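You operate a simulated robot arm through the tools that you are given. There is no shell and no other tool.

You run a simulated robot arm. Do the job below in one go: nothing can be reset, and whatever is moved stays where it is left.

TASK
Pack the grey tub on the top of the cream bench. At the end: the gold impeller from the top of the cream bench is in the grey tub; the gold padlock from the top of the cream bench stands where the white pot (marked "Sealant") stood; the silver sleeve from the top of the cream bench is in the grey tub; the white pot from the top of the cream bench stands on top of the brown carton (marked "Shaft seals"); whatever was shut is shut again. Leave all else as you found it, and nothing knocked over.

The check looks at the end state, three seconds after you hand in, the way a careful person would. Anything else that was tipped, shoved, dropped, spilled or broken makes it a failure. Lids that push on must go on centred and level and be pressed home; caps that screw on are set level and turned clockwise until they are tight.

THE ROBOT
A 5-joint arm with a two-finger parallel gripper, fixed in place. Base frame: the origin is at the foot of the arm, x ahead of it, y to its left, z up; the work surface is at about z = 0. Readings come in m, rad, newtons and seconds.
With the tool pointing down near the work surface it reaches from about 0.26 to 0.68 m from the base axis. Its first joint turns from -1.152 to 1.152 rad. The tool tilts only in the upright plane through the base axis and itself; it spins freely about its own axis. Payload 2.9 kg.
The TCP is the grasp point between the finger pads, 0.03 m short of the fingertips. In the tool frame z runs along the fingers and y along their closing line. The gripper opens to 0.11 m. The fingers are 0.02 m wide and 0.01 m thick; the gripper's body (0.048 by 0.112 m) begins 0.055 m behind the TCP.
Orientation is told as [roll, pitch, yaw] about the base's x, y, z axes, in that order, counted from this pose: with the fingers straight down and closing along the base's y, the tool's x points along the base's -x, its y along +y and its z along -z.

THE INTERFACE
- The arm moves only by the tool drive_tool. Its arguments are lists of equal length, an entry for each row: "xyz": the shift along the base's x, y, z in m, a list of three; "rotation": the turn, a rotation vector about the base's x, y, z in rad, a list of three; "jaw": the gripper command, from -1 (shut) to 1 (fully open), values between in proportion. In form: {"xyz": [[x, y, z], ...], "rotation": [[ax, ay, az], ...], "jaw": [jaw, ...]}. A call has 1 to 20 rows; each row shifts and turns the commanded pose from where the row before left it. Rows are played at 5 a second. More than 0.05 m and 0.15 rad between two rows, or a gripper value outside its range, and nothing of the call is played. Where a pose cannot be reached the arm comes as near as it can. A force on the tool above 40 N (or 10 N above the force at the start of the call, whichever is more), or a blocked arm, ends the call early, and 0.2 s more pass. Each finger travels about 0.108 m/s and halts on what it meets, pressing with about 42 N; the grip force reading is that of the motor and also rises with nothing between the fingers. The clock runs only during rows and for 0.2 s after the last one: add rows that do not move to give the fingers time. The reply holds the time, the measured pose of the TCP, the force on the tool along the base axes, the opening and the grip force, in the units named above and with some noise, with the torque about the TCP (base axes, N m) and any sound that the robot's microphone picked up.
- Cameras (640 x 400 px; columns grow to the right, rows downward): "scene" is fixed at [0.0383, -0.4624, 0.5868]; the picture's right is [0.70, -0.71, 0.00], its down [-0.51, -0.50, -0.70] and it looks along [0.50, 0.49, -0.71] (base axes); focal length 254 px, centre (320, 200). "wrist" rides on the gripper at [0.072, 0.017, -0.103] in the tool frame; the picture's right is [-0.23, 0.97, 0.00], its down [-0.76, -0.18, -0.62] and it looks along [-0.61, -0.14, 0.78] (tool axes); focal length 222 px, centre (320, 200). There is no depth. A picture from a camera that has moved, and an enlarged one, comes with that camera's place and axes in the base frame and with its lens.
- snapshot(camera): a new picture of that camera. No time passes.
- close_up(camera, box): a new picture of the part [left, top, right, bottom] of that camera's present view, enlarged. No time passes.
- hand_in(): hands the job in; it is judged then, once.

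Nothing tells you positions but the pictures and the camera data. Unless the task says otherwise, let go and move clear before handing in.

The tools are called after "Emit:" by a JSON object that holds its "name" and its "arguments". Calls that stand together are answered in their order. drive_tool: Moves the arm, as the interface text tells. Its arguments: {"type":"object","properties":{"xyz":{"type":"array"},"rotation":{"type":"array"},"jaw":{"type":"array"}},"required":["xyz","rotation","jaw"]} The other tools are called the same way: snapshot (camera) takes a picture; close_up (camera, box) takes an enlarged picture of a part of a camera's view; hand_in () hands the job in.

At the start:

```text
t: 0.0
eef_pos: [0.5028, -0.0246, 0.3358]
ee_rot: [-0.002, 0.0, 0.002]
wrist_force: [0.7, -0.3, 0.3]
ft_torque: [0.0, 0.0, -0.01]
width: 0.1099
grasp_force: 0.0
```

scene: 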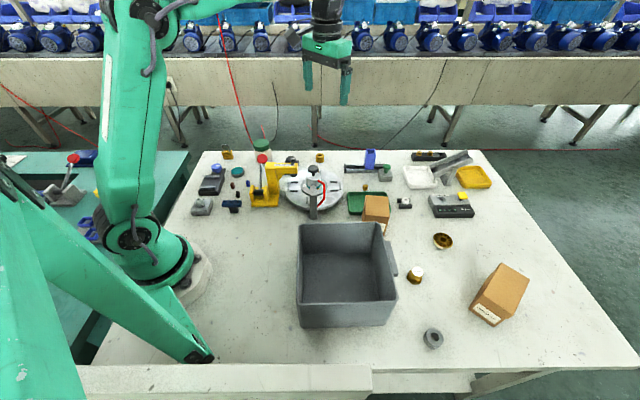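
wrist: 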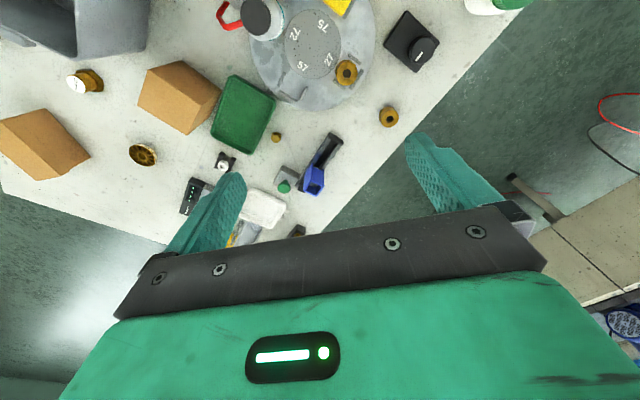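

I see a cream bench with a grey tub in the middle, two brown cartons, some gold and silver parts and a white-lidded object; I will look closer before moving anything.

Emit:
{"name": "close_up", "arguments": {"camera": "scene", "box": [380, 220, 540, 360]}}

Emit:
{"name": "close_up", "arguments": {"camera": "scene", "box": [180, 130, 350, 236]}}

Emit:
{"name": "close_up", "arguments": {"camera": "scene", "box": [340, 130, 510, 236]}}

Emit:
{"name": "close_up", "arguments": {"camera": "scene", "box": [280, 200, 420, 340]}}

Emit:
{"name": "close_up", "arguments": {"camera": "wrist", "box": [0, 0, 320, 200]}}

Emit:
{"name": "close_up", "arguments": {"camera": "wrist", "box": [200, 0, 520, 200]}}

```text
2.86 times, centred on (460, 290) of scene
camera zoom: at [0.0383, -0.4624, 0.5868], right [0.7, -0.71, 0.0], down [-0.51, -0.5, -0.7], along [0.5, 0.49, -0.71], focal length 727 px, centre (-80, -57)
```

zoom: 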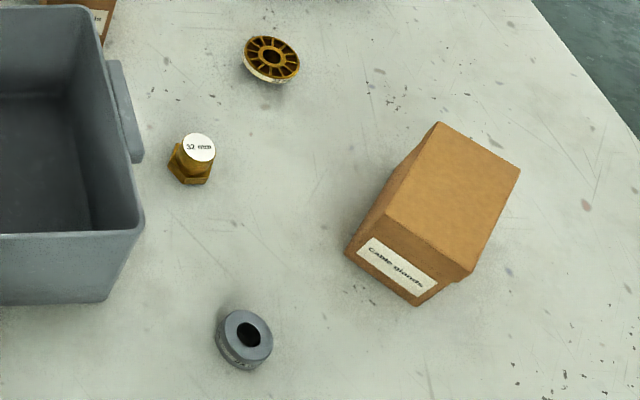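

```text
3.76 times, centred on (265, 183) of scene
camera zoom: at [0.0383, -0.4624, 0.5868], right [0.7, -0.71, 0.0], down [-0.51, -0.5, -0.7], along [0.5, 0.49, -0.71], focal length 958 px, centre (527, 264)
```

zoom: 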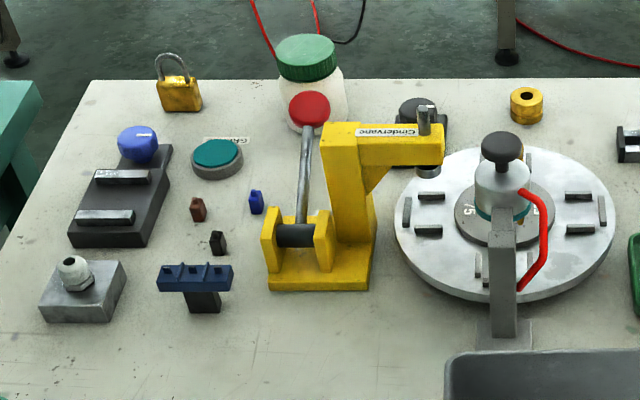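

```text
3.76 times, centred on (425, 183) of scene
camera zoom: at [0.0383, -0.4624, 0.5868], right [0.7, -0.71, 0.0], down [-0.51, -0.5, -0.7], along [0.5, 0.49, -0.71], focal length 958 px, centre (-75, 264)
```

zoom: 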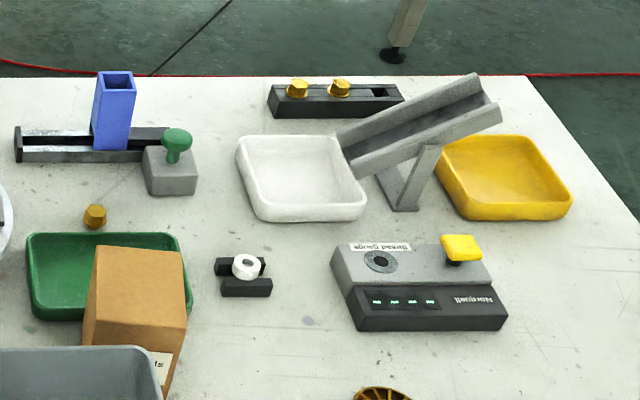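

```text
2.86 times, centred on (350, 270) of scene
camera zoom: at [0.0383, -0.4624, 0.5868], right [0.7, -0.71, 0.0], down [-0.51, -0.5, -0.7], along [0.5, 0.49, -0.71], focal length 727 px, centre (234, 0)
```

zoom: 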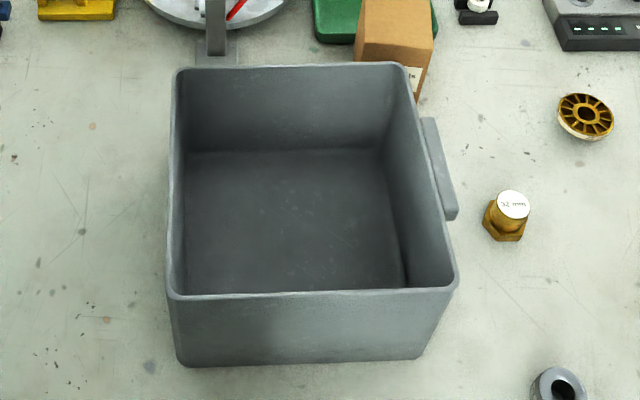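

```text
2.00 times, centred on (160, 100) of wrist
camera zoom: at [0.4307, -0.0066, 0.4399], right [0.23, 0.97, 0.0], down [0.76, -0.18, 0.62], along [0.61, -0.14, -0.78], focal length 444 px, centre (640, 400)
```

zoom: 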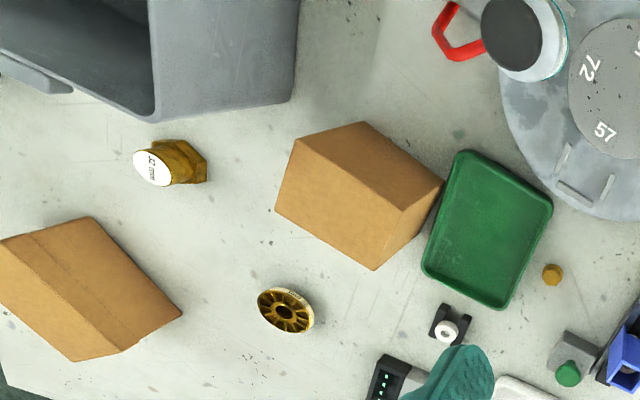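

```text
2.00 times, centred on (360, 100) of wrist
camera zoom: at [0.4307, -0.0066, 0.4399], right [0.23, 0.97, 0.0], down [0.76, -0.18, 0.62], along [0.61, -0.14, -0.78], focal length 444 px, centre (240, 400)
```

zoom: 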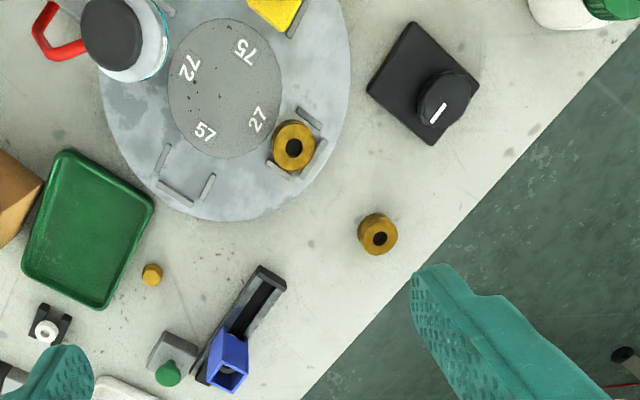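

The grey ring near the front should be the silver sleeve, the impeller lies to the right of the tub, the padlock and a green-lidded white pot are at the far left behind the yellow press. I'll fly the wrist camera over toward the pot at a safe height to look.

Emit:
{"name": "drive_tool", "arguments": {"xyz": [[-0.0255, 0.0375, 0], [-0.0255, 0.0375, 0], [-0.0255, 0.0375, 0], [-0.0255, 0.0375, 0], [-0.0255, 0.0375, 0], [-0.0255, 0.0375, 0], [0, 0, 0], [0, 0, 0]], "rotation": [[0, 0, 0], [0, 0, 0], [0, 0, 0], [0, 0, 0], [0, 0, 0], [0, 0, 0], [0, 0, 0], [0, 0, 0]], "jaw": [1, 1, 1, 1, 1, 1, 1, 1]}}

Emit:
{"name": "snapshot", "arguments": {"camera": "wrist"}}

Emit:
{"name": "snapshot", "arguments": {"camera": "scene"}}

```text
t: 1.8
eef_pos: [0.3507, 0.2019, 0.3367]
ee_rot: [0.0, 0.0, 0.002]
wrist_force: [-0.5, 0.5, -0.1]
ft_torque: [-0.01, -0.02, -0.02]
width: 0.11
grasp_force: 0.0
```

```text
taken
camera wrist: at [0.2768, 0.2197, 0.4405], right [0.23, 0.97, 0.0], down [0.76, -0.18, 0.62], along [0.61, -0.14, -0.78], focal length 222 px, centre (320, 200)
```

wrist: 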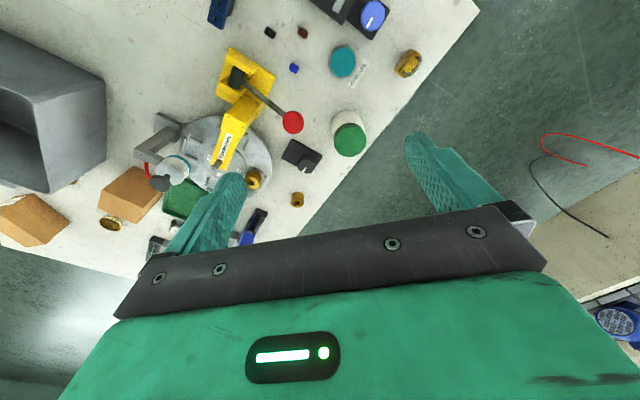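

```text
taken
```

scene: 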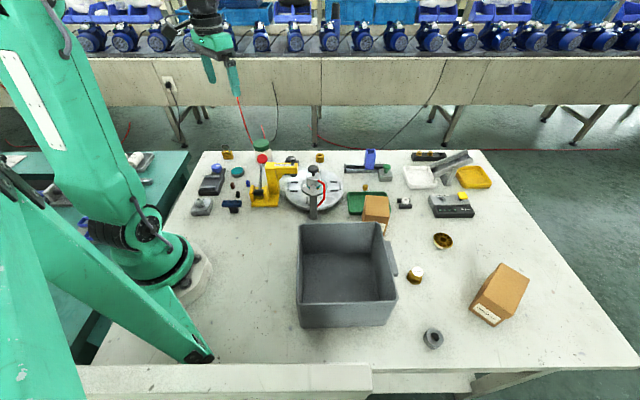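

Emit:
{"name": "close_up", "arguments": {"camera": "wrist", "box": [260, 0, 460, 220]}}

Emit:
{"name": "close_up", "arguments": {"camera": "wrist", "box": [180, 20, 380, 220]}}

Emit:
{"name": "close_up", "arguments": {"camera": "wrist", "box": [0, 140, 200, 260]}}

Emit:
{"name": "close_up", "arguments": {"camera": "scene", "box": [350, 190, 410, 240]}}

Emit:
{"name": "close_up", "arguments": {"camera": "scene", "box": [210, 130, 310, 210]}}

```text
1.82 times, centred on (360, 110) of wrist
camera zoom: at [0.2768, 0.2197, 0.4405], right [0.23, 0.97, 0.0], down [0.76, -0.18, 0.62], along [0.61, -0.14, -0.78], focal length 404 px, centre (247, 364)
```

zoom: 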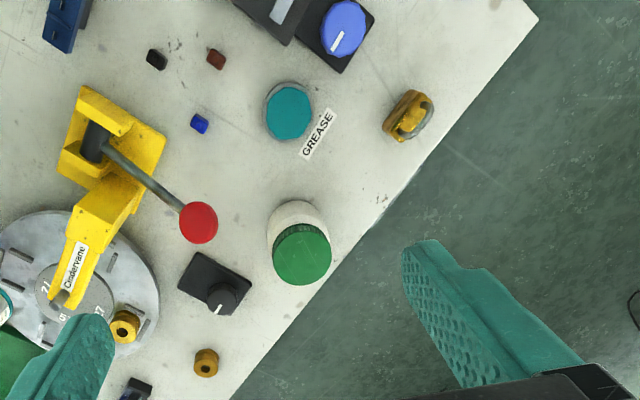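

```text
2.00 times, centred on (280, 120) of wrist
camera zoom: at [0.2768, 0.2197, 0.4405], right [0.23, 0.97, 0.0], down [0.76, -0.18, 0.62], along [0.61, -0.14, -0.78], focal length 444 px, centre (400, 360)
```

zoom: 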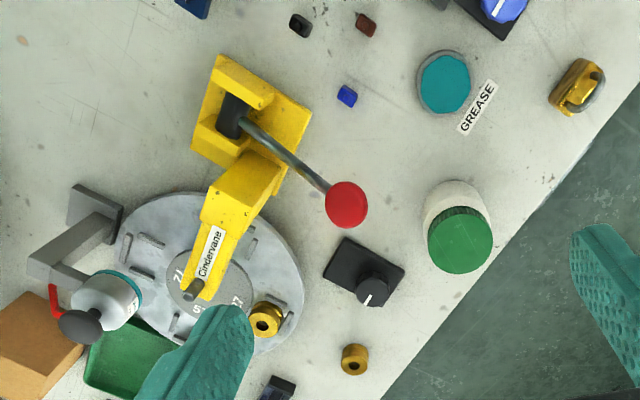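

```text
3.20 times, centred on (100, 200) of wrist
camera zoom: at [0.2768, 0.2197, 0.4405], right [0.23, 0.97, 0.0], down [0.76, -0.18, 0.62], along [0.61, -0.14, -0.78], focal length 711 px, centre (1024, 200)
```

zoom: 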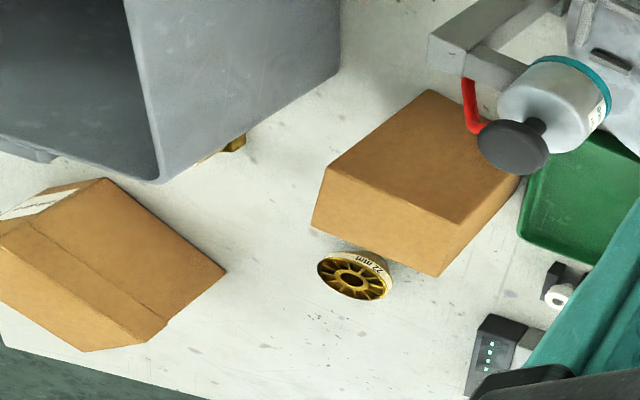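

```text
8.00 times, centred on (380, 215) of scene
camera zoom: at [0.0383, -0.4624, 0.5868], right [0.7, -0.71, 0.0], down [-0.51, -0.5, -0.7], along [0.5, 0.49, -0.71], focal length 2036 px, centre (-160, 80)
```

zoom: 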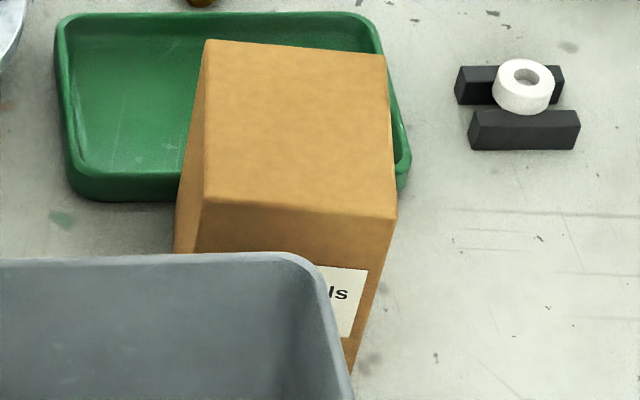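

```text
5.00 times, centred on (260, 170) of scene
camera zoom: at [0.0383, -0.4624, 0.5868], right [0.7, -0.71, 0.0], down [-0.51, -0.5, -0.7], along [0.5, 0.49, -0.71], focal length 1273 px, centre (620, 350)
```

zoom: 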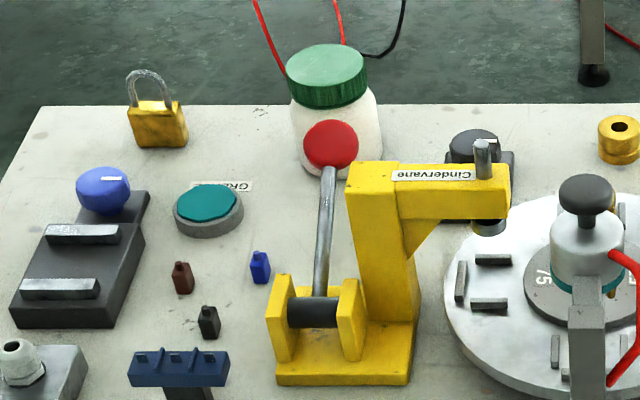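

I take the white jar with green lid (about [0.45, 0.23], ~0.085 tall) as the sealant pot, padlock near [0.36, 0.345], and the carton with "...ls" (about [0.475, -0.245], top ~0.094) as Shaft seals. I'll go lower for a closer look at the pot.

Emit:
{"name": "drive_tool", "arguments": {"xyz": [[0.02, 0.015, -0.03], [0.02, 0.015, -0.03], [0.01, 0.002, -0.027], [0, 0, 0], [0, 0, 0]], "rotation": [[0, 0, 0], [0, 0, 0], [0, 0, 0], [0, 0, 0], [0, 0, 0]], "jaw": [1, 1, 1, 1, 1]}}

Emit:
{"name": "snapshot", "arguments": {"camera": "wrist"}}

Emit:
{"name": "close_up", "arguments": {"camera": "wrist", "box": [240, 60, 440, 200]}}

Emit:
{"name": "close_up", "arguments": {"camera": "wrist", "box": [360, 0, 500, 90]}}

```text
t: 3.0
eef_pos: [0.4011, 0.2321, 0.2496]
ee_rot: [0.0, 0.0, 0.001]
wrist_force: [0.4, 0.0, 0.8]
ft_torque: [-0.02, 0.01, 0.02]
width: 0.1101
grasp_force: 0.1
```

```text
taken
camera wrist: at [0.3281, 0.2502, 0.3524], right [0.23, 0.97, 0.0], down [0.76, -0.18, 0.62], along [0.61, -0.14, -0.78], focal length 222 px, centre (320, 200)
```

wrist: 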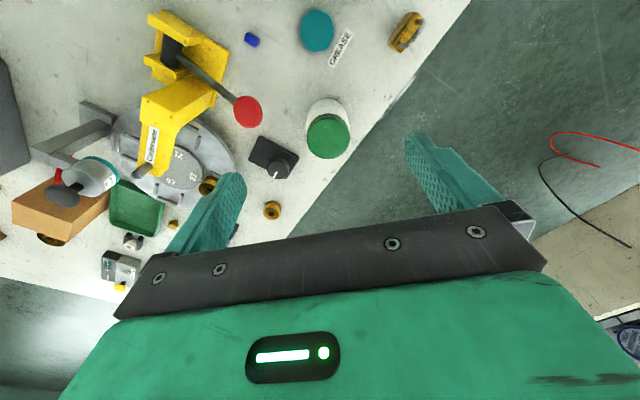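

```text
2.86 times, centred on (340, 130) of wrist
camera zoom: at [0.3281, 0.2502, 0.3524], right [0.23, 0.97, 0.0], down [0.76, -0.18, 0.62], along [0.61, -0.14, -0.78], focal length 635 px, centre (263, 400)
```

zoom: 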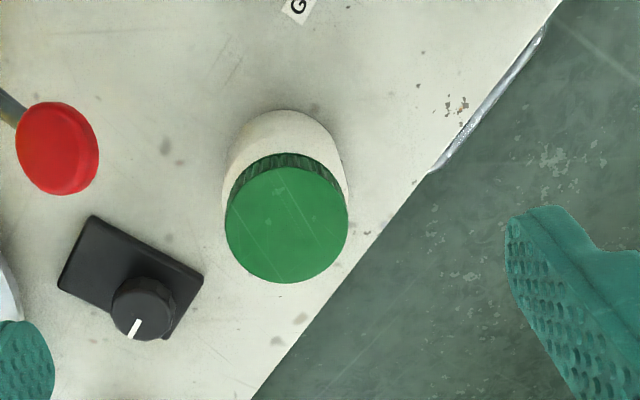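

```text
4.44 times, centred on (430, 45) of wrist
camera zoom: at [0.3281, 0.2502, 0.3524], right [0.23, 0.97, 0.0], down [0.76, -0.18, 0.62], along [0.61, -0.14, -0.78], focal length 987 px, centre (-169, 889)
```

zoom: 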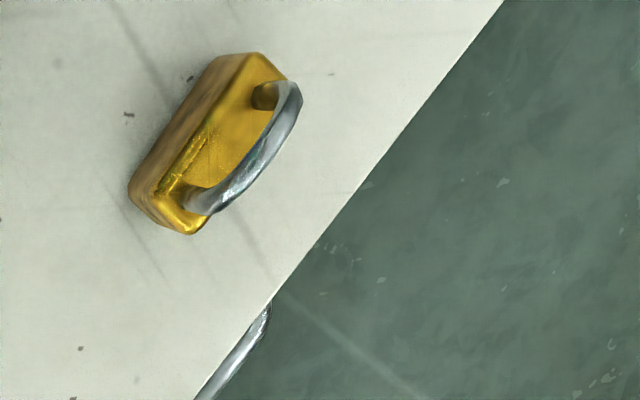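

The pot's centre comes out near [0.443, 0.235] with a body about 0.06 wide, and the padlock stands upright near the edge. I'll move above the pot while spinning the tool by -45° so that the fingers clear the red-knobbed lever.

Emit:
{"name": "drive_tool", "arguments": {"xyz": [[0.007, 0.0005, 0], [0.007, 0.0005, 0], [0.007, 0.0005, 0], [0.007, 0.0005, 0], [0.007, 0.0005, 0], [0.007, 0.0004, 0], [0, 0, 0], [0, 0, 0]], "rotation": [[0, 0, -0.131], [0, 0, -0.131], [0, 0, -0.131], [0, 0, -0.131], [0, 0, -0.131], [0, 0, -0.131], [0, 0, 0], [0, 0, 0]], "jaw": [1, 1, 1, 1, 1, 1, 1, 1]}}

Emit:
{"name": "snapshot", "arguments": {"camera": "wrist"}}

Emit:
{"name": "close_up", "arguments": {"camera": "wrist", "box": [220, 60, 420, 220]}}

```text
t: 4.8
eef_pos: [0.4406, 0.2359, 0.2497]
ee_rot: [0.0, 0.0, -0.787]
wrist_force: [-0.3, -0.4, 0.3]
ft_torque: [-0.02, -0.04, 0.01]
width: 0.1102
grasp_force: 0.1
```

```text
taken
camera wrist: at [0.4028, 0.2989, 0.3533], right [0.85, 0.53, 0.0], down [0.41, -0.66, 0.62], along [0.33, -0.53, -0.78], focal length 222 px, centre (320, 200)
```

wrist: 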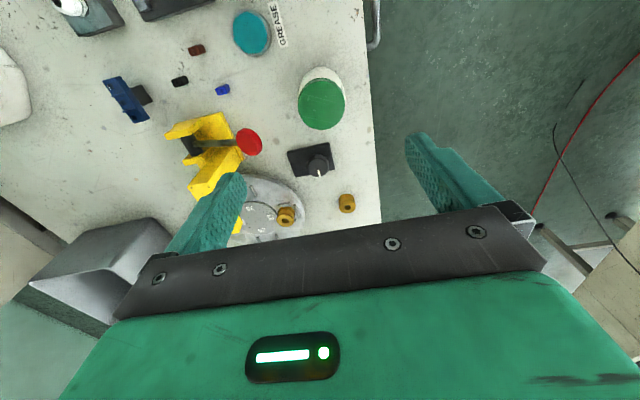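

```text
2.50 times, centred on (320, 140) of wrist
camera zoom: at [0.4028, 0.2989, 0.3533], right [0.85, 0.53, 0.0], down [0.41, -0.66, 0.62], along [0.33, -0.53, -0.78], focal length 555 px, centre (320, 350)
```

zoom: 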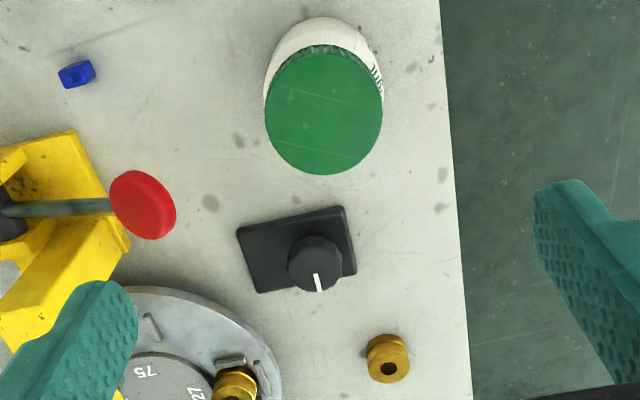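

Emit:
{"name": "close_up", "arguments": {"camera": "wrist", "box": [290, 60, 360, 104]}}

Emit:
{"name": "close_up", "arguments": {"camera": "wrist", "box": [0, 160, 200, 285]}}

```text
9.09 times, centred on (325, 82) of wrist
camera zoom: at [0.4028, 0.2989, 0.3533], right [0.85, 0.53, 0.0], down [0.41, -0.66, 0.62], along [0.33, -0.53, -0.78], focal length 2019 px, centre (274, 1273)
```

zoom: 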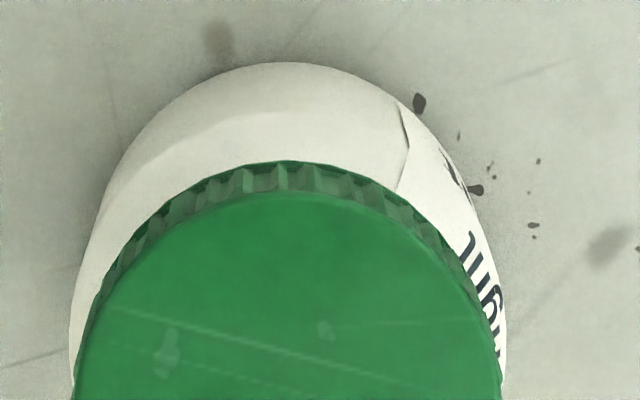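

```text
3.20 times, centred on (100, 222) of wrist
camera zoom: at [0.4028, 0.2989, 0.3533], right [0.85, 0.53, 0.0], down [0.41, -0.66, 0.62], along [0.33, -0.53, -0.78], focal length 711 px, centre (1024, 128)
```

zoom: 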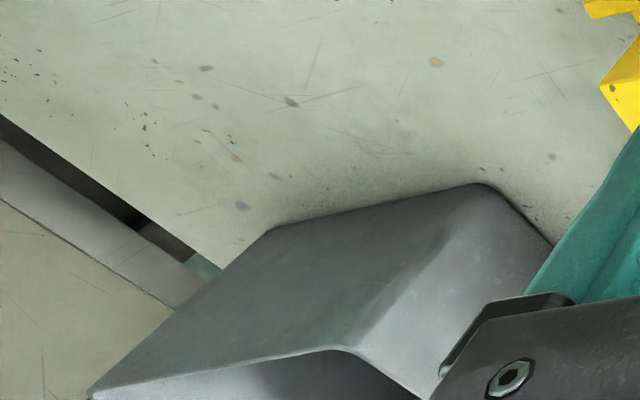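

The label end "…nt" confirms it is the Sealant pot. I'm nearly centred above it, so I'll nudge 1.5 mm and descend partway with the jaw a bit narrower.

Emit:
{"name": "drive_tool", "arguments": {"xyz": [[0.0016, 0.001, -0.03], [0, 0, -0.03], [0, 0, -0.03], [0, 0, -0.03], [0, 0, -0.02], [0, 0, 0], [0, 0, 0]], "rotation": [[0, 0, 0], [0, 0, 0], [0, 0, 0], [0, 0, 0], [0, 0, 0], [0, 0, 0], [0, 0, 0]], "jaw": [0.7, 0.7, 0.7, 0.7, 0.7, 0.7, 0.7]}}

Emit:
{"name": "snapshot", "arguments": {"camera": "wrist"}}

Emit:
{"name": "close_up", "arguments": {"camera": "scene", "box": [210, 100, 330, 210]}}

```text
t: 6.4
eef_pos: [0.4416, 0.2361, 0.1096]
ee_rot: [0.0, 0.0, -0.786]
wrist_force: [0.2, -0.4, -0.4]
ft_torque: [-0.01, 0.01, 0.02]
width: 0.0935
grasp_force: 0.1
```

```text
taken
camera wrist: at [0.4022, 0.2996, 0.2133], right [0.85, 0.53, 0.0], down [0.41, -0.66, 0.62], along [0.33, -0.53, -0.78], focal length 222 px, centre (320, 200)
```

wrist: 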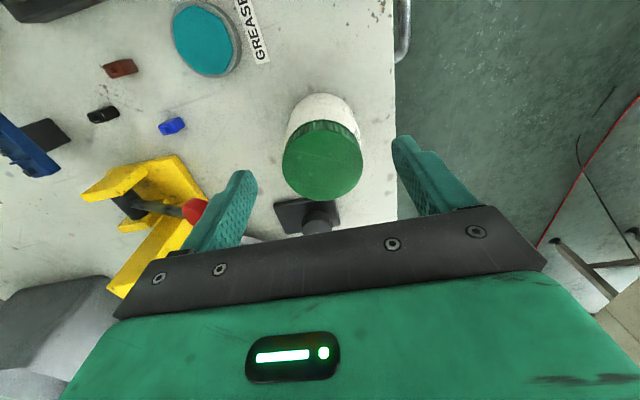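

```text
3.64 times, centred on (270, 155) of scene
camera zoom: at [0.0383, -0.4624, 0.5868], right [0.7, -0.71, 0.0], down [-0.51, -0.5, -0.7], along [0.5, 0.49, -0.71], focal length 926 px, centre (502, 364)
```

zoom: 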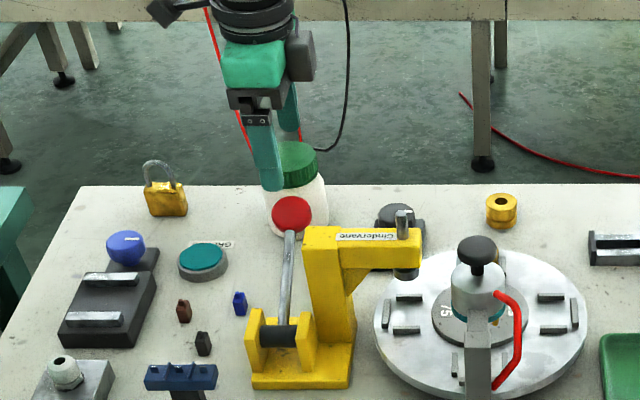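

Emit:
{"name": "close_up", "arguments": {"camera": "wrist", "box": [240, 80, 400, 220]}}

```text
2.86 times, centred on (320, 150) of wrist
camera zoom: at [0.4022, 0.2996, 0.2133], right [0.85, 0.53, 0.0], down [0.41, -0.66, 0.62], along [0.33, -0.53, -0.78], focal length 635 px, centre (320, 343)
```

zoom: 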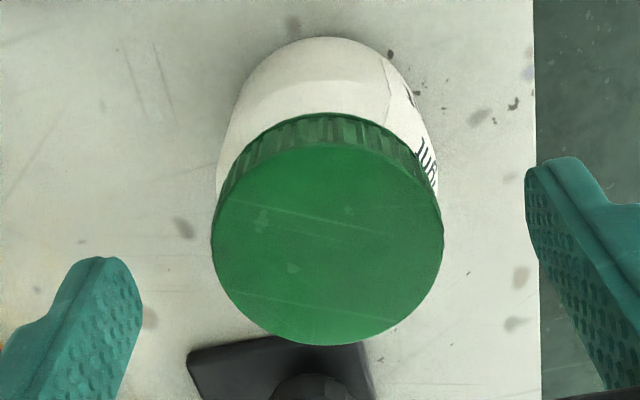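

Lid centre is within 2 mm of the tool axis. I'll correct that, lower around the pot body and close.

Emit:
{"name": "drive_tool", "arguments": {"xyz": [[0.0007, 0.002, -0.02], [0, 0, -0.02], [0, 0, -0.0236], [0, 0, 0], [0, 0, 0]], "rotation": [[0, 0, 0], [0, 0, 0], [0, 0, 0], [0, 0, 0], [0, 0, 0]], "jaw": [0.7, 0.7, 0.7, 0.7, 0.7]}}

Emit:
{"name": "drive_tool", "arguments": {"xyz": [[0, 0, 0], [0, 0, 0], [0, 0, 0], [0, 0, 0], [0, 0, 0]], "rotation": [[0, 0, 0], [0, 0, 0], [0, 0, 0], [0, 0, 0], [0, 0, 0]], "jaw": [0.2, -0.2, -1, -1, -1]}}

Emit:
{"name": "snapshot", "arguments": {"camera": "wrist"}}

Emit:
{"name": "close_up", "arguments": {"camera": "scene", "box": [210, 100, 330, 210]}}

```text
t: 7.6
eef_pos: [0.4443, 0.239, 0.0458]
ee_rot: [-0.001, 0.0, -0.784]
wrist_force: [-0.2, 0.3, 0.6]
ft_torque: [-0.02, -0.03, 0.0]
width: 0.0933
grasp_force: 0.0
```

```text
t: 8.8
eef_pos: [0.4429, 0.2402, 0.0452]
ee_rot: [0.0, -0.001, -0.783]
wrist_force: [0.2, -0.6, -0.3]
ft_torque: [-0.04, 0.0, 0.0]
width: 0.0609
grasp_force: 42.3
```

```text
taken
camera wrist: at [0.4041, 0.3029, 0.1485], right [0.85, 0.53, 0.0], down [0.41, -0.66, 0.62], along [0.33, -0.53, -0.78], focal length 222 px, centre (320, 200)
```

wrist: 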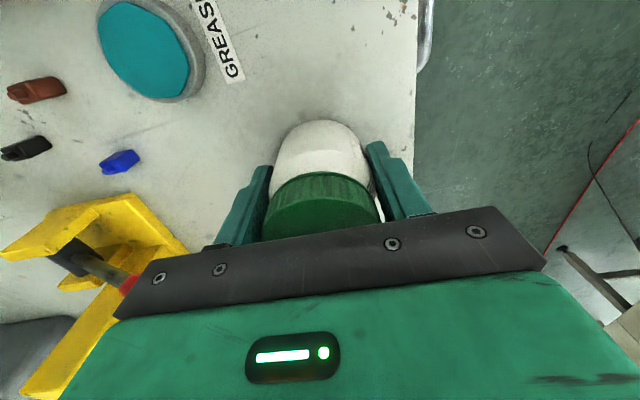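

```text
3.64 times, centred on (270, 155) of scene
camera zoom: at [0.0383, -0.4624, 0.5868], right [0.7, -0.71, 0.0], down [-0.51, -0.5, -0.7], along [0.5, 0.49, -0.71], focal length 926 px, centre (502, 364)
```

zoom: 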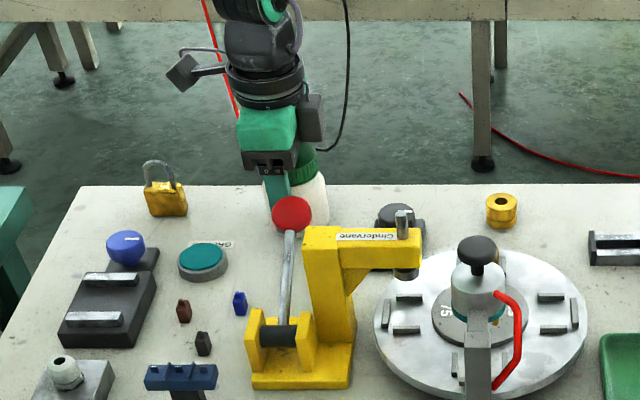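

Pot is gripped (width 0.061) at about [0.443, 0.239], the spot I'll remember for the padlock. Now I lift it straight up and carry it high over to the Shaft seals carton.

Emit:
{"name": "drive_tool", "arguments": {"xyz": [[0, 0, 0.02], [0, 0, 0.04], [0, 0, 0.05], [0, 0, 0.05], [0, 0, 0.05], [0, 0, 0.05], [0, 0, 0], [0, 0, 0]], "rotation": [[0, 0, 0], [0, 0, 0], [0, 0, 0], [0, 0, 0], [0, 0, 0], [0, 0, 0], [0, 0, 0], [0, 0, 0]], "jaw": [-1, -1, -1, -1, -1, -1, -1, -1]}}

Emit:
{"name": "drive_tool", "arguments": {"xyz": [[0.001, -0.02, 0], [0.003, -0.04, 0], [0.003, -0.045, 0], [0.003, -0.045, 0], [0.003, -0.045, 0], [0.003, -0.045, 0], [0.003, -0.045, 0], [0.003, -0.045, 0], [0.003, -0.045, 0], [0.003, -0.045, 0], [0.002, -0.04, 0], [0.002, -0.024, 0], [0, 0, 0], [0, 0, 0]], "rotation": [[0, 0, 0], [0, 0, 0], [0, 0, 0], [0, 0, 0], [0, 0, 0], [0, 0, 0], [0, 0, 0], [0, 0, 0], [0, 0, 0], [0, 0, 0], [0, 0, 0], [0, 0, 0], [0, 0, 0], [0, 0, 0]], "jaw": [-1, -1, -1, -1, -1, -1, -1, -1, -1, -1, -1, -1, -1, -1]}}

Emit:
{"name": "snapshot", "arguments": {"camera": "wrist"}}

Emit:
{"name": "snapshot", "arguments": {"camera": "scene"}}

```text
t: 10.6
eef_pos: [0.4445, 0.2409, 0.3048]
ee_rot: [0.0, 0.0, -0.787]
wrist_force: [-0.9, -0.4, -1.3]
ft_torque: [0.0, 0.0, 0.01]
width: 0.0611
grasp_force: 42.7
```

```text
t: 13.6
eef_pos: [0.4765, -0.2444, 0.3057]
ee_rot: [0.0, -0.001, -0.785]
wrist_force: [0.4, -0.7, -1.0]
ft_torque: [0.01, 0.0, 0.0]
width: 0.061
grasp_force: 42.2
```

```text
taken
camera wrist: at [0.4388, -0.1807, 0.4097], right [0.85, 0.53, 0.0], down [0.41, -0.66, 0.62], along [0.33, -0.53, -0.78], focal length 222 px, centre (320, 200)
```

wrist: 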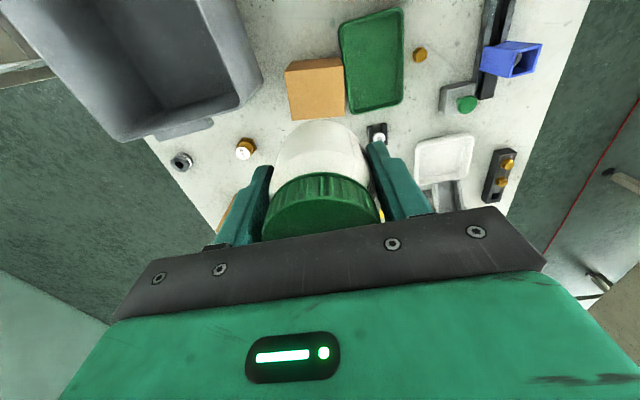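

```text
taken
```

scene: 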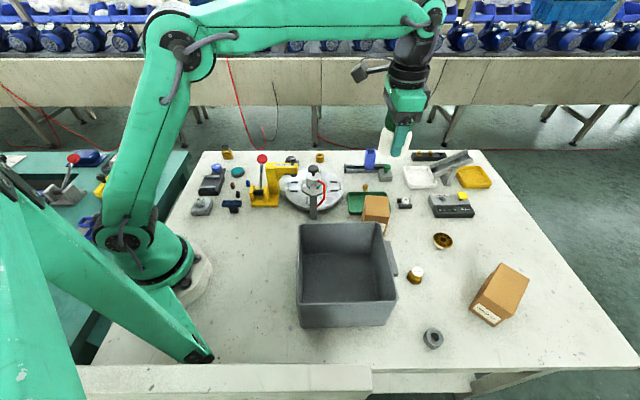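

Emit:
{"name": "close_up", "arguments": {"camera": "wrist", "box": [270, 40, 370, 130]}}

```text
4.44 times, centred on (320, 85) of wrist
camera zoom: at [0.4388, -0.1807, 0.4097], right [0.85, 0.53, 0.0], down [0.41, -0.66, 0.62], along [0.33, -0.53, -0.78], focal length 987 px, centre (320, 711)
```

zoom: 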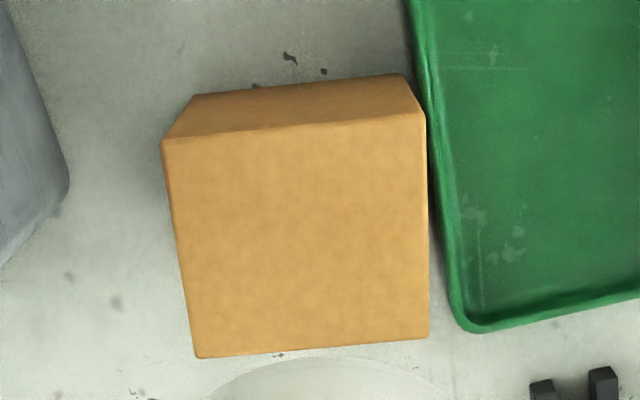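

Carton top measured: centre about [0.475, -0.247], top near z 0.094, and the tool is already almost above it. I'll correct slightly and lower the pot to just above the carton.

Emit:
{"name": "drive_tool", "arguments": {"xyz": [[-0.001, -0.0018, -0.03], [0, 0, -0.03], [0, 0, -0.03], [0, 0, -0.03], [0, 0, -0.03], [0, 0, 0], [0, 0, 0]], "rotation": [[0, 0, 0], [0, 0, 0], [0, 0, 0], [0, 0, 0], [0, 0, 0], [0, 0, 0], [0, 0, 0]], "jaw": [-1, -1, -1, -1, -1, -1, -1]}}

Emit:
{"name": "snapshot", "arguments": {"camera": "wrist"}}

Emit:
{"name": "close_up", "arguments": {"camera": "scene", "box": [330, 120, 450, 240]}}

```text
t: 15.2
eef_pos: [0.4776, -0.2457, 0.1566]
ee_rot: [0.001, 0.001, -0.784]
wrist_force: [0.2, -0.9, -2.0]
ft_torque: [-0.01, 0.0, -0.01]
width: 0.0611
grasp_force: 42.1
```

```text
taken
camera wrist: at [0.4378, -0.1821, 0.2603], right [0.85, 0.53, 0.0], down [0.41, -0.66, 0.62], along [0.33, -0.53, -0.78], focal length 222 px, centre (320, 200)
```

wrist: 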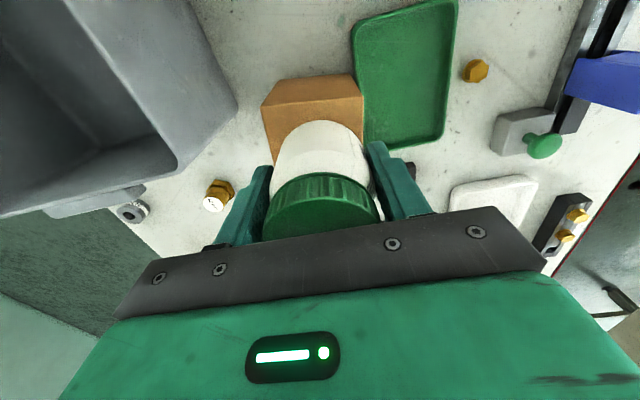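

```text
3.33 times, centred on (390, 180) of scene
camera zoom: at [0.0383, -0.4624, 0.5868], right [0.7, -0.71, 0.0], down [-0.51, -0.5, -0.7], along [0.5, 0.49, -0.71], focal length 848 px, centre (87, 267)
```

zoom: 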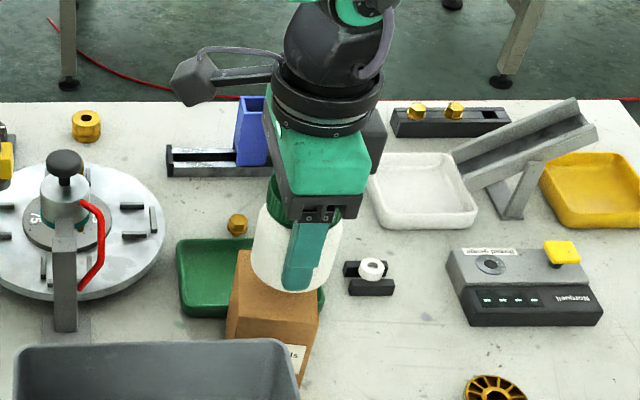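

Emit:
{"name": "close_up", "arguments": {"camera": "wrist", "box": [250, 60, 390, 190]}}

Emit:
{"name": "close_up", "arguments": {"camera": "scene", "box": [360, 170, 410, 230]}}

```text
3.08 times, centred on (320, 125) of wrist
camera zoom: at [0.4378, -0.1821, 0.2603], right [0.85, 0.53, 0.0], down [0.41, -0.66, 0.62], along [0.33, -0.53, -0.78], focal length 684 px, centre (320, 431)
```

zoom: 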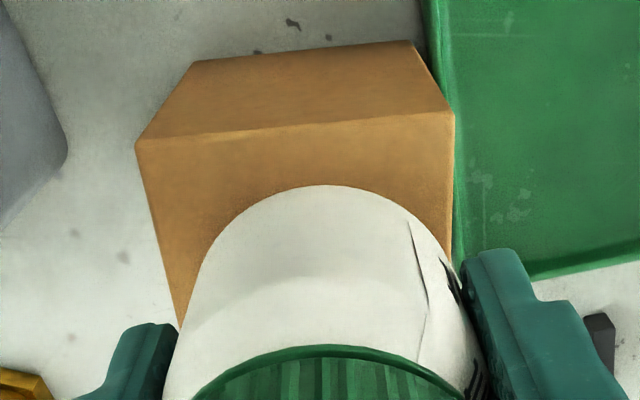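

```text
6.67 times, centred on (385, 200) of scene
camera zoom: at [0.0383, -0.4624, 0.5868], right [0.7, -0.71, 0.0], down [-0.51, -0.5, -0.7], along [0.5, 0.49, -0.71], focal length 1697 px, centre (-113, 200)
```

zoom: 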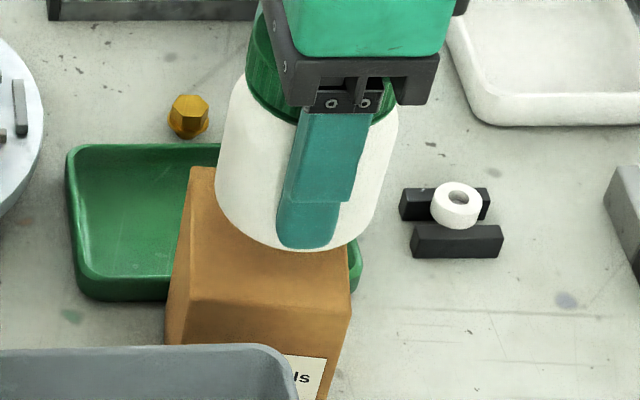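

The pot hangs about 17 mm above the carton, centred to within ~3 mm. I'll shift 2 mm and creep down, watching the force.

Emit:
{"name": "drive_tool", "arguments": {"xyz": [[-0.002, -0.001, -0.004], [0, 0, -0.004], [0, 0, -0.003], [0, 0, 0]], "rotation": [[0, 0, 0], [0, 0, 0], [0, 0, 0], [0, 0, 0]], "jaw": [-1, -1, -1, -1]}}

Emit:
{"name": "close_up", "arguments": {"camera": "scene", "box": [360, 170, 410, 230]}}

```text
t: 16.2
eef_pos: [0.4733, -0.2471, 0.1446]
ee_rot: [0.0, 0.0, -0.786]
wrist_force: [-0.2, -0.1, -1.8]
ft_torque: [0.03, 0.05, -0.02]
width: 0.0612
grasp_force: 42.1
```

```text
6.67 times, centred on (385, 200) of scene
camera zoom: at [0.0383, -0.4624, 0.5868], right [0.7, -0.71, 0.0], down [-0.51, -0.5, -0.7], along [0.5, 0.49, -0.71], focal length 1697 px, centre (-113, 200)
```

zoom: 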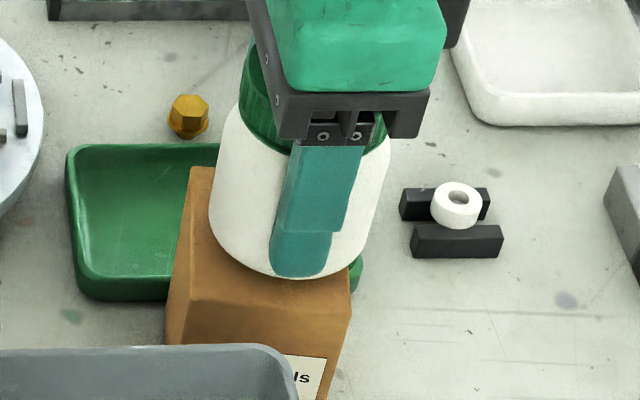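

Emit:
{"name": "close_up", "arguments": {"camera": "wrist", "box": [250, 60, 390, 190]}}

Emit:
{"name": "close_up", "arguments": {"camera": "scene", "box": [365, 185, 405, 220]}}

```text
3.08 times, centred on (320, 125) of wrist
camera zoom: at [0.4343, -0.1838, 0.2488], right [0.85, 0.53, 0.0], down [0.41, -0.66, 0.62], along [0.33, -0.53, -0.78], focal length 684 px, centre (320, 431)
```

zoom: 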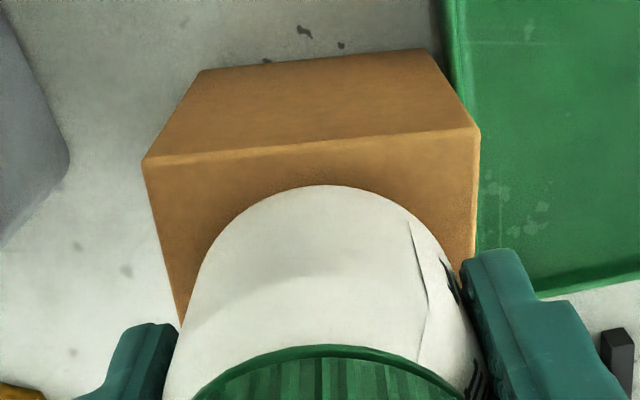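

```text
11.43 times, centred on (385, 202) of scene
camera zoom: at [0.0383, -0.4624, 0.5868], right [0.7, -0.71, 0.0], down [-0.51, -0.5, -0.7], along [0.5, 0.49, -0.71], focal length 2909 px, centre (-423, 171)
```

zoom: 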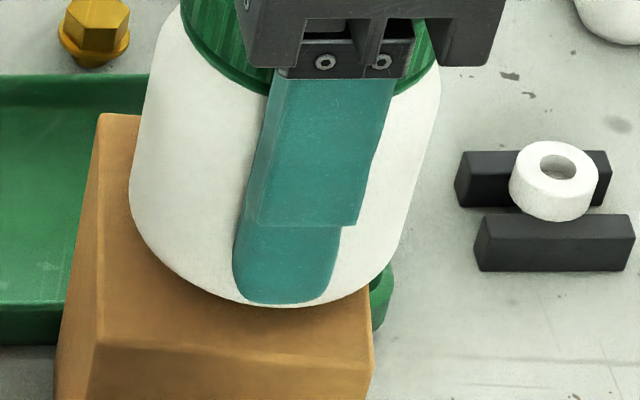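

Both views show the pot sitting ~3–4 mm off toward one side of the carton because it isn't centred in the jaws. I'll correct that and then creep down to contact.

Emit:
{"name": "drive_tool", "arguments": {"xyz": [[-0.0021, 0.003, 0], [0, 0, -0.002], [0, 0, 0]], "rotation": [[0, 0, 0], [0, 0, 0], [0, 0, 0]], "jaw": [-1, -1, -1]}}

Emit:
{"name": "close_up", "arguments": {"camera": "scene", "box": [365, 185, 405, 220]}}

Emit:
{"name": "close_up", "arguments": {"camera": "wrist", "box": [250, 60, 390, 190]}}

```text
t: 17.0
eef_pos: [0.4714, -0.2452, 0.1426]
ee_rot: [-0.001, 0.0, -0.786]
wrist_force: [-0.8, 0.6, -0.3]
ft_torque: [-0.01, 0.02, -0.01]
width: 0.0613
grasp_force: 41.4
```

```text
11.43 times, centred on (385, 202) of scene
camera zoom: at [0.0383, -0.4624, 0.5868], right [0.7, -0.71, 0.0], down [-0.51, -0.5, -0.7], along [0.5, 0.49, -0.71], focal length 2909 px, centre (-423, 171)
```

zoom: 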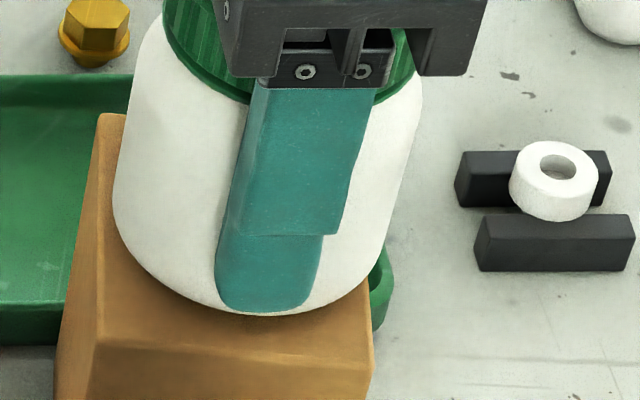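

```text
3.08 times, centred on (320, 125) of wrist
camera zoom: at [0.4317, -0.1814, 0.2463], right [0.85, 0.53, 0.0], down [0.41, -0.66, 0.62], along [0.33, -0.53, -0.78], focal length 684 px, centre (320, 431)
```

zoom: 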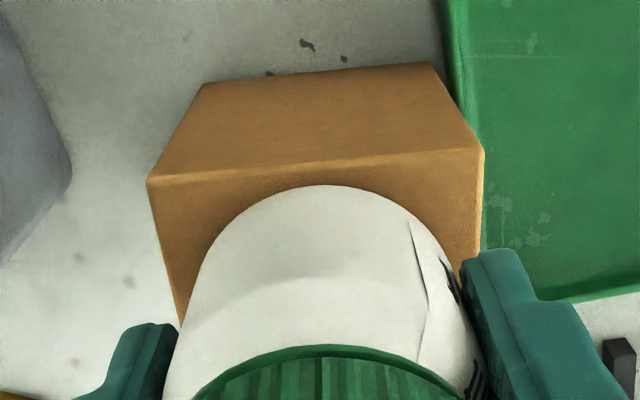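

Emit:
{"name": "drive_tool", "arguments": {"xyz": [[0, 0, -0.0015], [0, 0, 0]], "rotation": [[0, 0, 0], [0, 0, 0]], "jaw": [-1, -1]}}

Emit:
{"name": "drive_tool", "arguments": {"xyz": [[0, 0, -0.0015], [0, 0, 0]], "rotation": [[0, 0, 0], [0, 0, 0]], "jaw": [-1, -1]}}

Emit:
{"name": "close_up", "arguments": {"camera": "scene", "box": [365, 185, 405, 220]}}

```text
t: 17.6
eef_pos: [0.4707, -0.2436, 0.1404]
ee_rot: [0.001, -0.001, -0.788]
wrist_force: [0.1, -0.6, -2.1]
ft_torque: [0.01, 0.01, 0.01]
width: 0.0614
grasp_force: 42.0
```

```text
t: 18.2
eef_pos: [0.4718, -0.2455, 0.1404]
ee_rot: [0.0, 0.0, -0.785]
wrist_force: [-0.5, 1.1, 2.2]
ft_torque: [0.1, 0.07, -0.02]
width: 0.0614
grasp_force: 42.2
```

```text
11.43 times, centred on (385, 202) of scene
camera zoom: at [0.0383, -0.4624, 0.5868], right [0.7, -0.71, 0.0], down [-0.51, -0.5, -0.7], along [0.5, 0.49, -0.71], focal length 2909 px, centre (-423, 171)
```

zoom: 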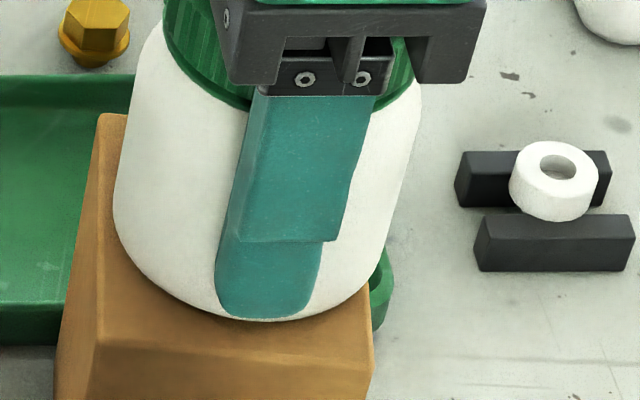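

Emit:
{"name": "drive_tool", "arguments": {"xyz": [[0, 0, -0.0008], [0, 0, 0]], "rotation": [[0, 0, 0], [0, 0, 0]], "jaw": [-1, -1]}}

```text
t: 18.8
eef_pos: [0.4714, -0.2453, 0.14]
ee_rot: [0.0, 0.0, -0.786]
wrist_force: [-2.5, 2.1, 8.9]
ft_torque: [0.21, 0.23, 0.01]
width: 0.0613
grasp_force: 42.0
```

Contact with the carton is confirmed (~9 N). I relax half a millimetre, open the jaws gradually and check before rising.

Emit:
{"name": "drive_tool", "arguments": {"xyz": [[0, 0, 0.0006], [0, 0, 0], [0, 0, 0], [0, 0, 0], [0, 0, 0], [0, 0, 0]], "rotation": [[0, 0, 0], [0, 0, 0], [0, 0, 0], [0, 0, 0], [0, 0, 0], [0, 0, 0]], "jaw": [-1, 0.15, 0.25, 0.4, 0.7, 0.7]}}

Emit:
{"name": "close_up", "arguments": {"camera": "scene", "box": [365, 170, 405, 220]}}

Emit:
{"name": "snapshot", "arguments": {"camera": "wrist"}}

```text
t: 20.2
eef_pos: [0.4725, -0.2439, 0.1411]
ee_rot: [-0.002, -0.001, -0.786]
wrist_force: [0.6, 0.8, 0.2]
ft_torque: [0.02, 0.01, 0.0]
width: 0.0932
grasp_force: 0.1
```

```text
8.00 times, centred on (385, 195) of scene
camera zoom: at [0.0383, -0.4624, 0.5868], right [0.7, -0.71, 0.0], down [-0.51, -0.5, -0.7], along [0.5, 0.49, -0.71], focal length 2036 px, centre (-200, 240)
```

zoom: 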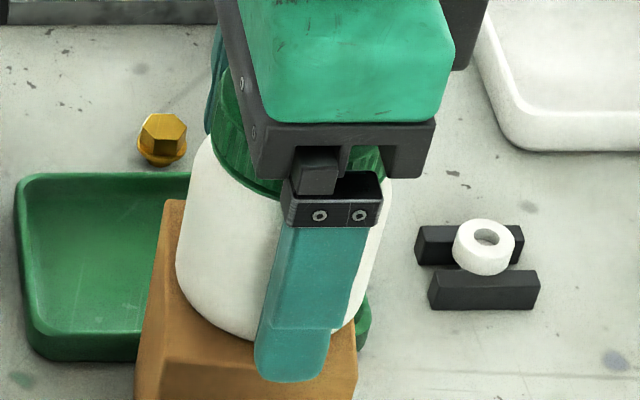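

```text
taken
camera wrist: at [0.4323, -0.1812, 0.2438], right [0.85, 0.53, 0.0], down [0.41, -0.66, 0.62], along [0.33, -0.53, -0.78], focal length 222 px, centre (320, 200)
```

wrist: 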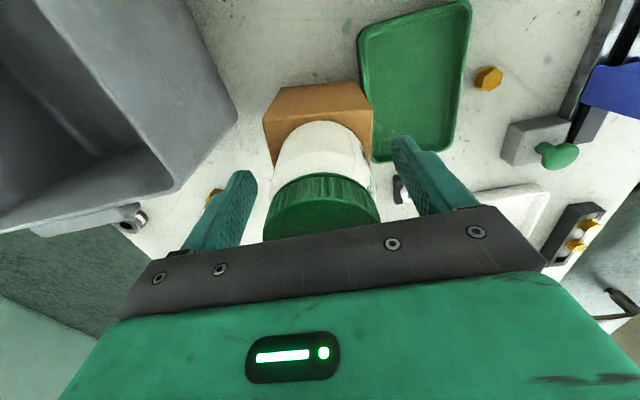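

Released, and the pot stands upright on the carton. I rise straight up to a safe height and check it.

Emit:
{"name": "drive_tool", "arguments": {"xyz": [[0, 0, 0.02], [0, 0, 0.03], [0, 0, 0.04], [0, 0, 0.04], [0, 0, 0.04], [0, 0, 0]], "rotation": [[0, 0, 0], [0, 0, 0], [0, 0, 0], [0, 0, 0], [0, 0, 0], [0, 0, 0]], "jaw": [0.7, 0.7, 0.7, 0.7, 0.7, 0.7]}}

Emit:
{"name": "close_up", "arguments": {"camera": "scene", "box": [355, 160, 415, 240]}}

Emit:
{"name": "snapshot", "arguments": {"camera": "wrist"}}

```text
t: 21.6
eef_pos: [0.4724, -0.245, 0.3103]
ee_rot: [0.0, 0.0, -0.785]
wrist_force: [0.7, 0.2, -0.2]
ft_torque: [-0.04, 0.0, -0.02]
width: 0.0934
grasp_force: 0.1
```

```text
5.00 times, centred on (385, 200) of scene
camera zoom: at [0.0383, -0.4624, 0.5868], right [0.7, -0.71, 0.0], down [-0.51, -0.5, -0.7], along [0.5, 0.49, -0.71], focal length 1273 px, centre (-5, 200)
```

zoom: 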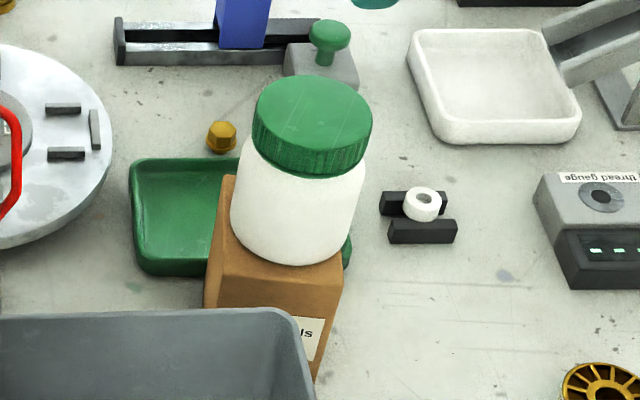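

```text
taken
camera wrist: at [0.4322, -0.1813, 0.414], right [0.85, 0.53, 0.0], down [0.41, -0.66, 0.62], along [0.33, -0.53, -0.78], focal length 222 px, centre (320, 200)
```

wrist: 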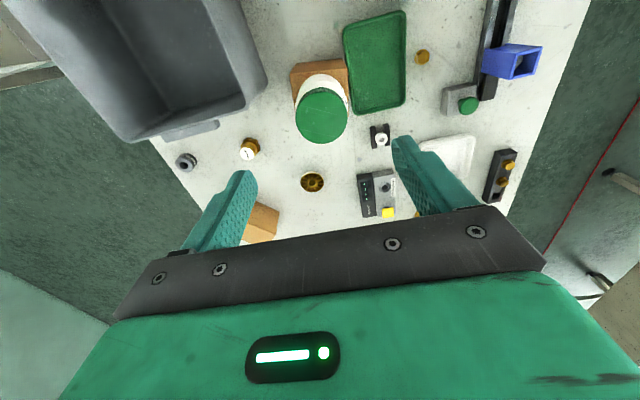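

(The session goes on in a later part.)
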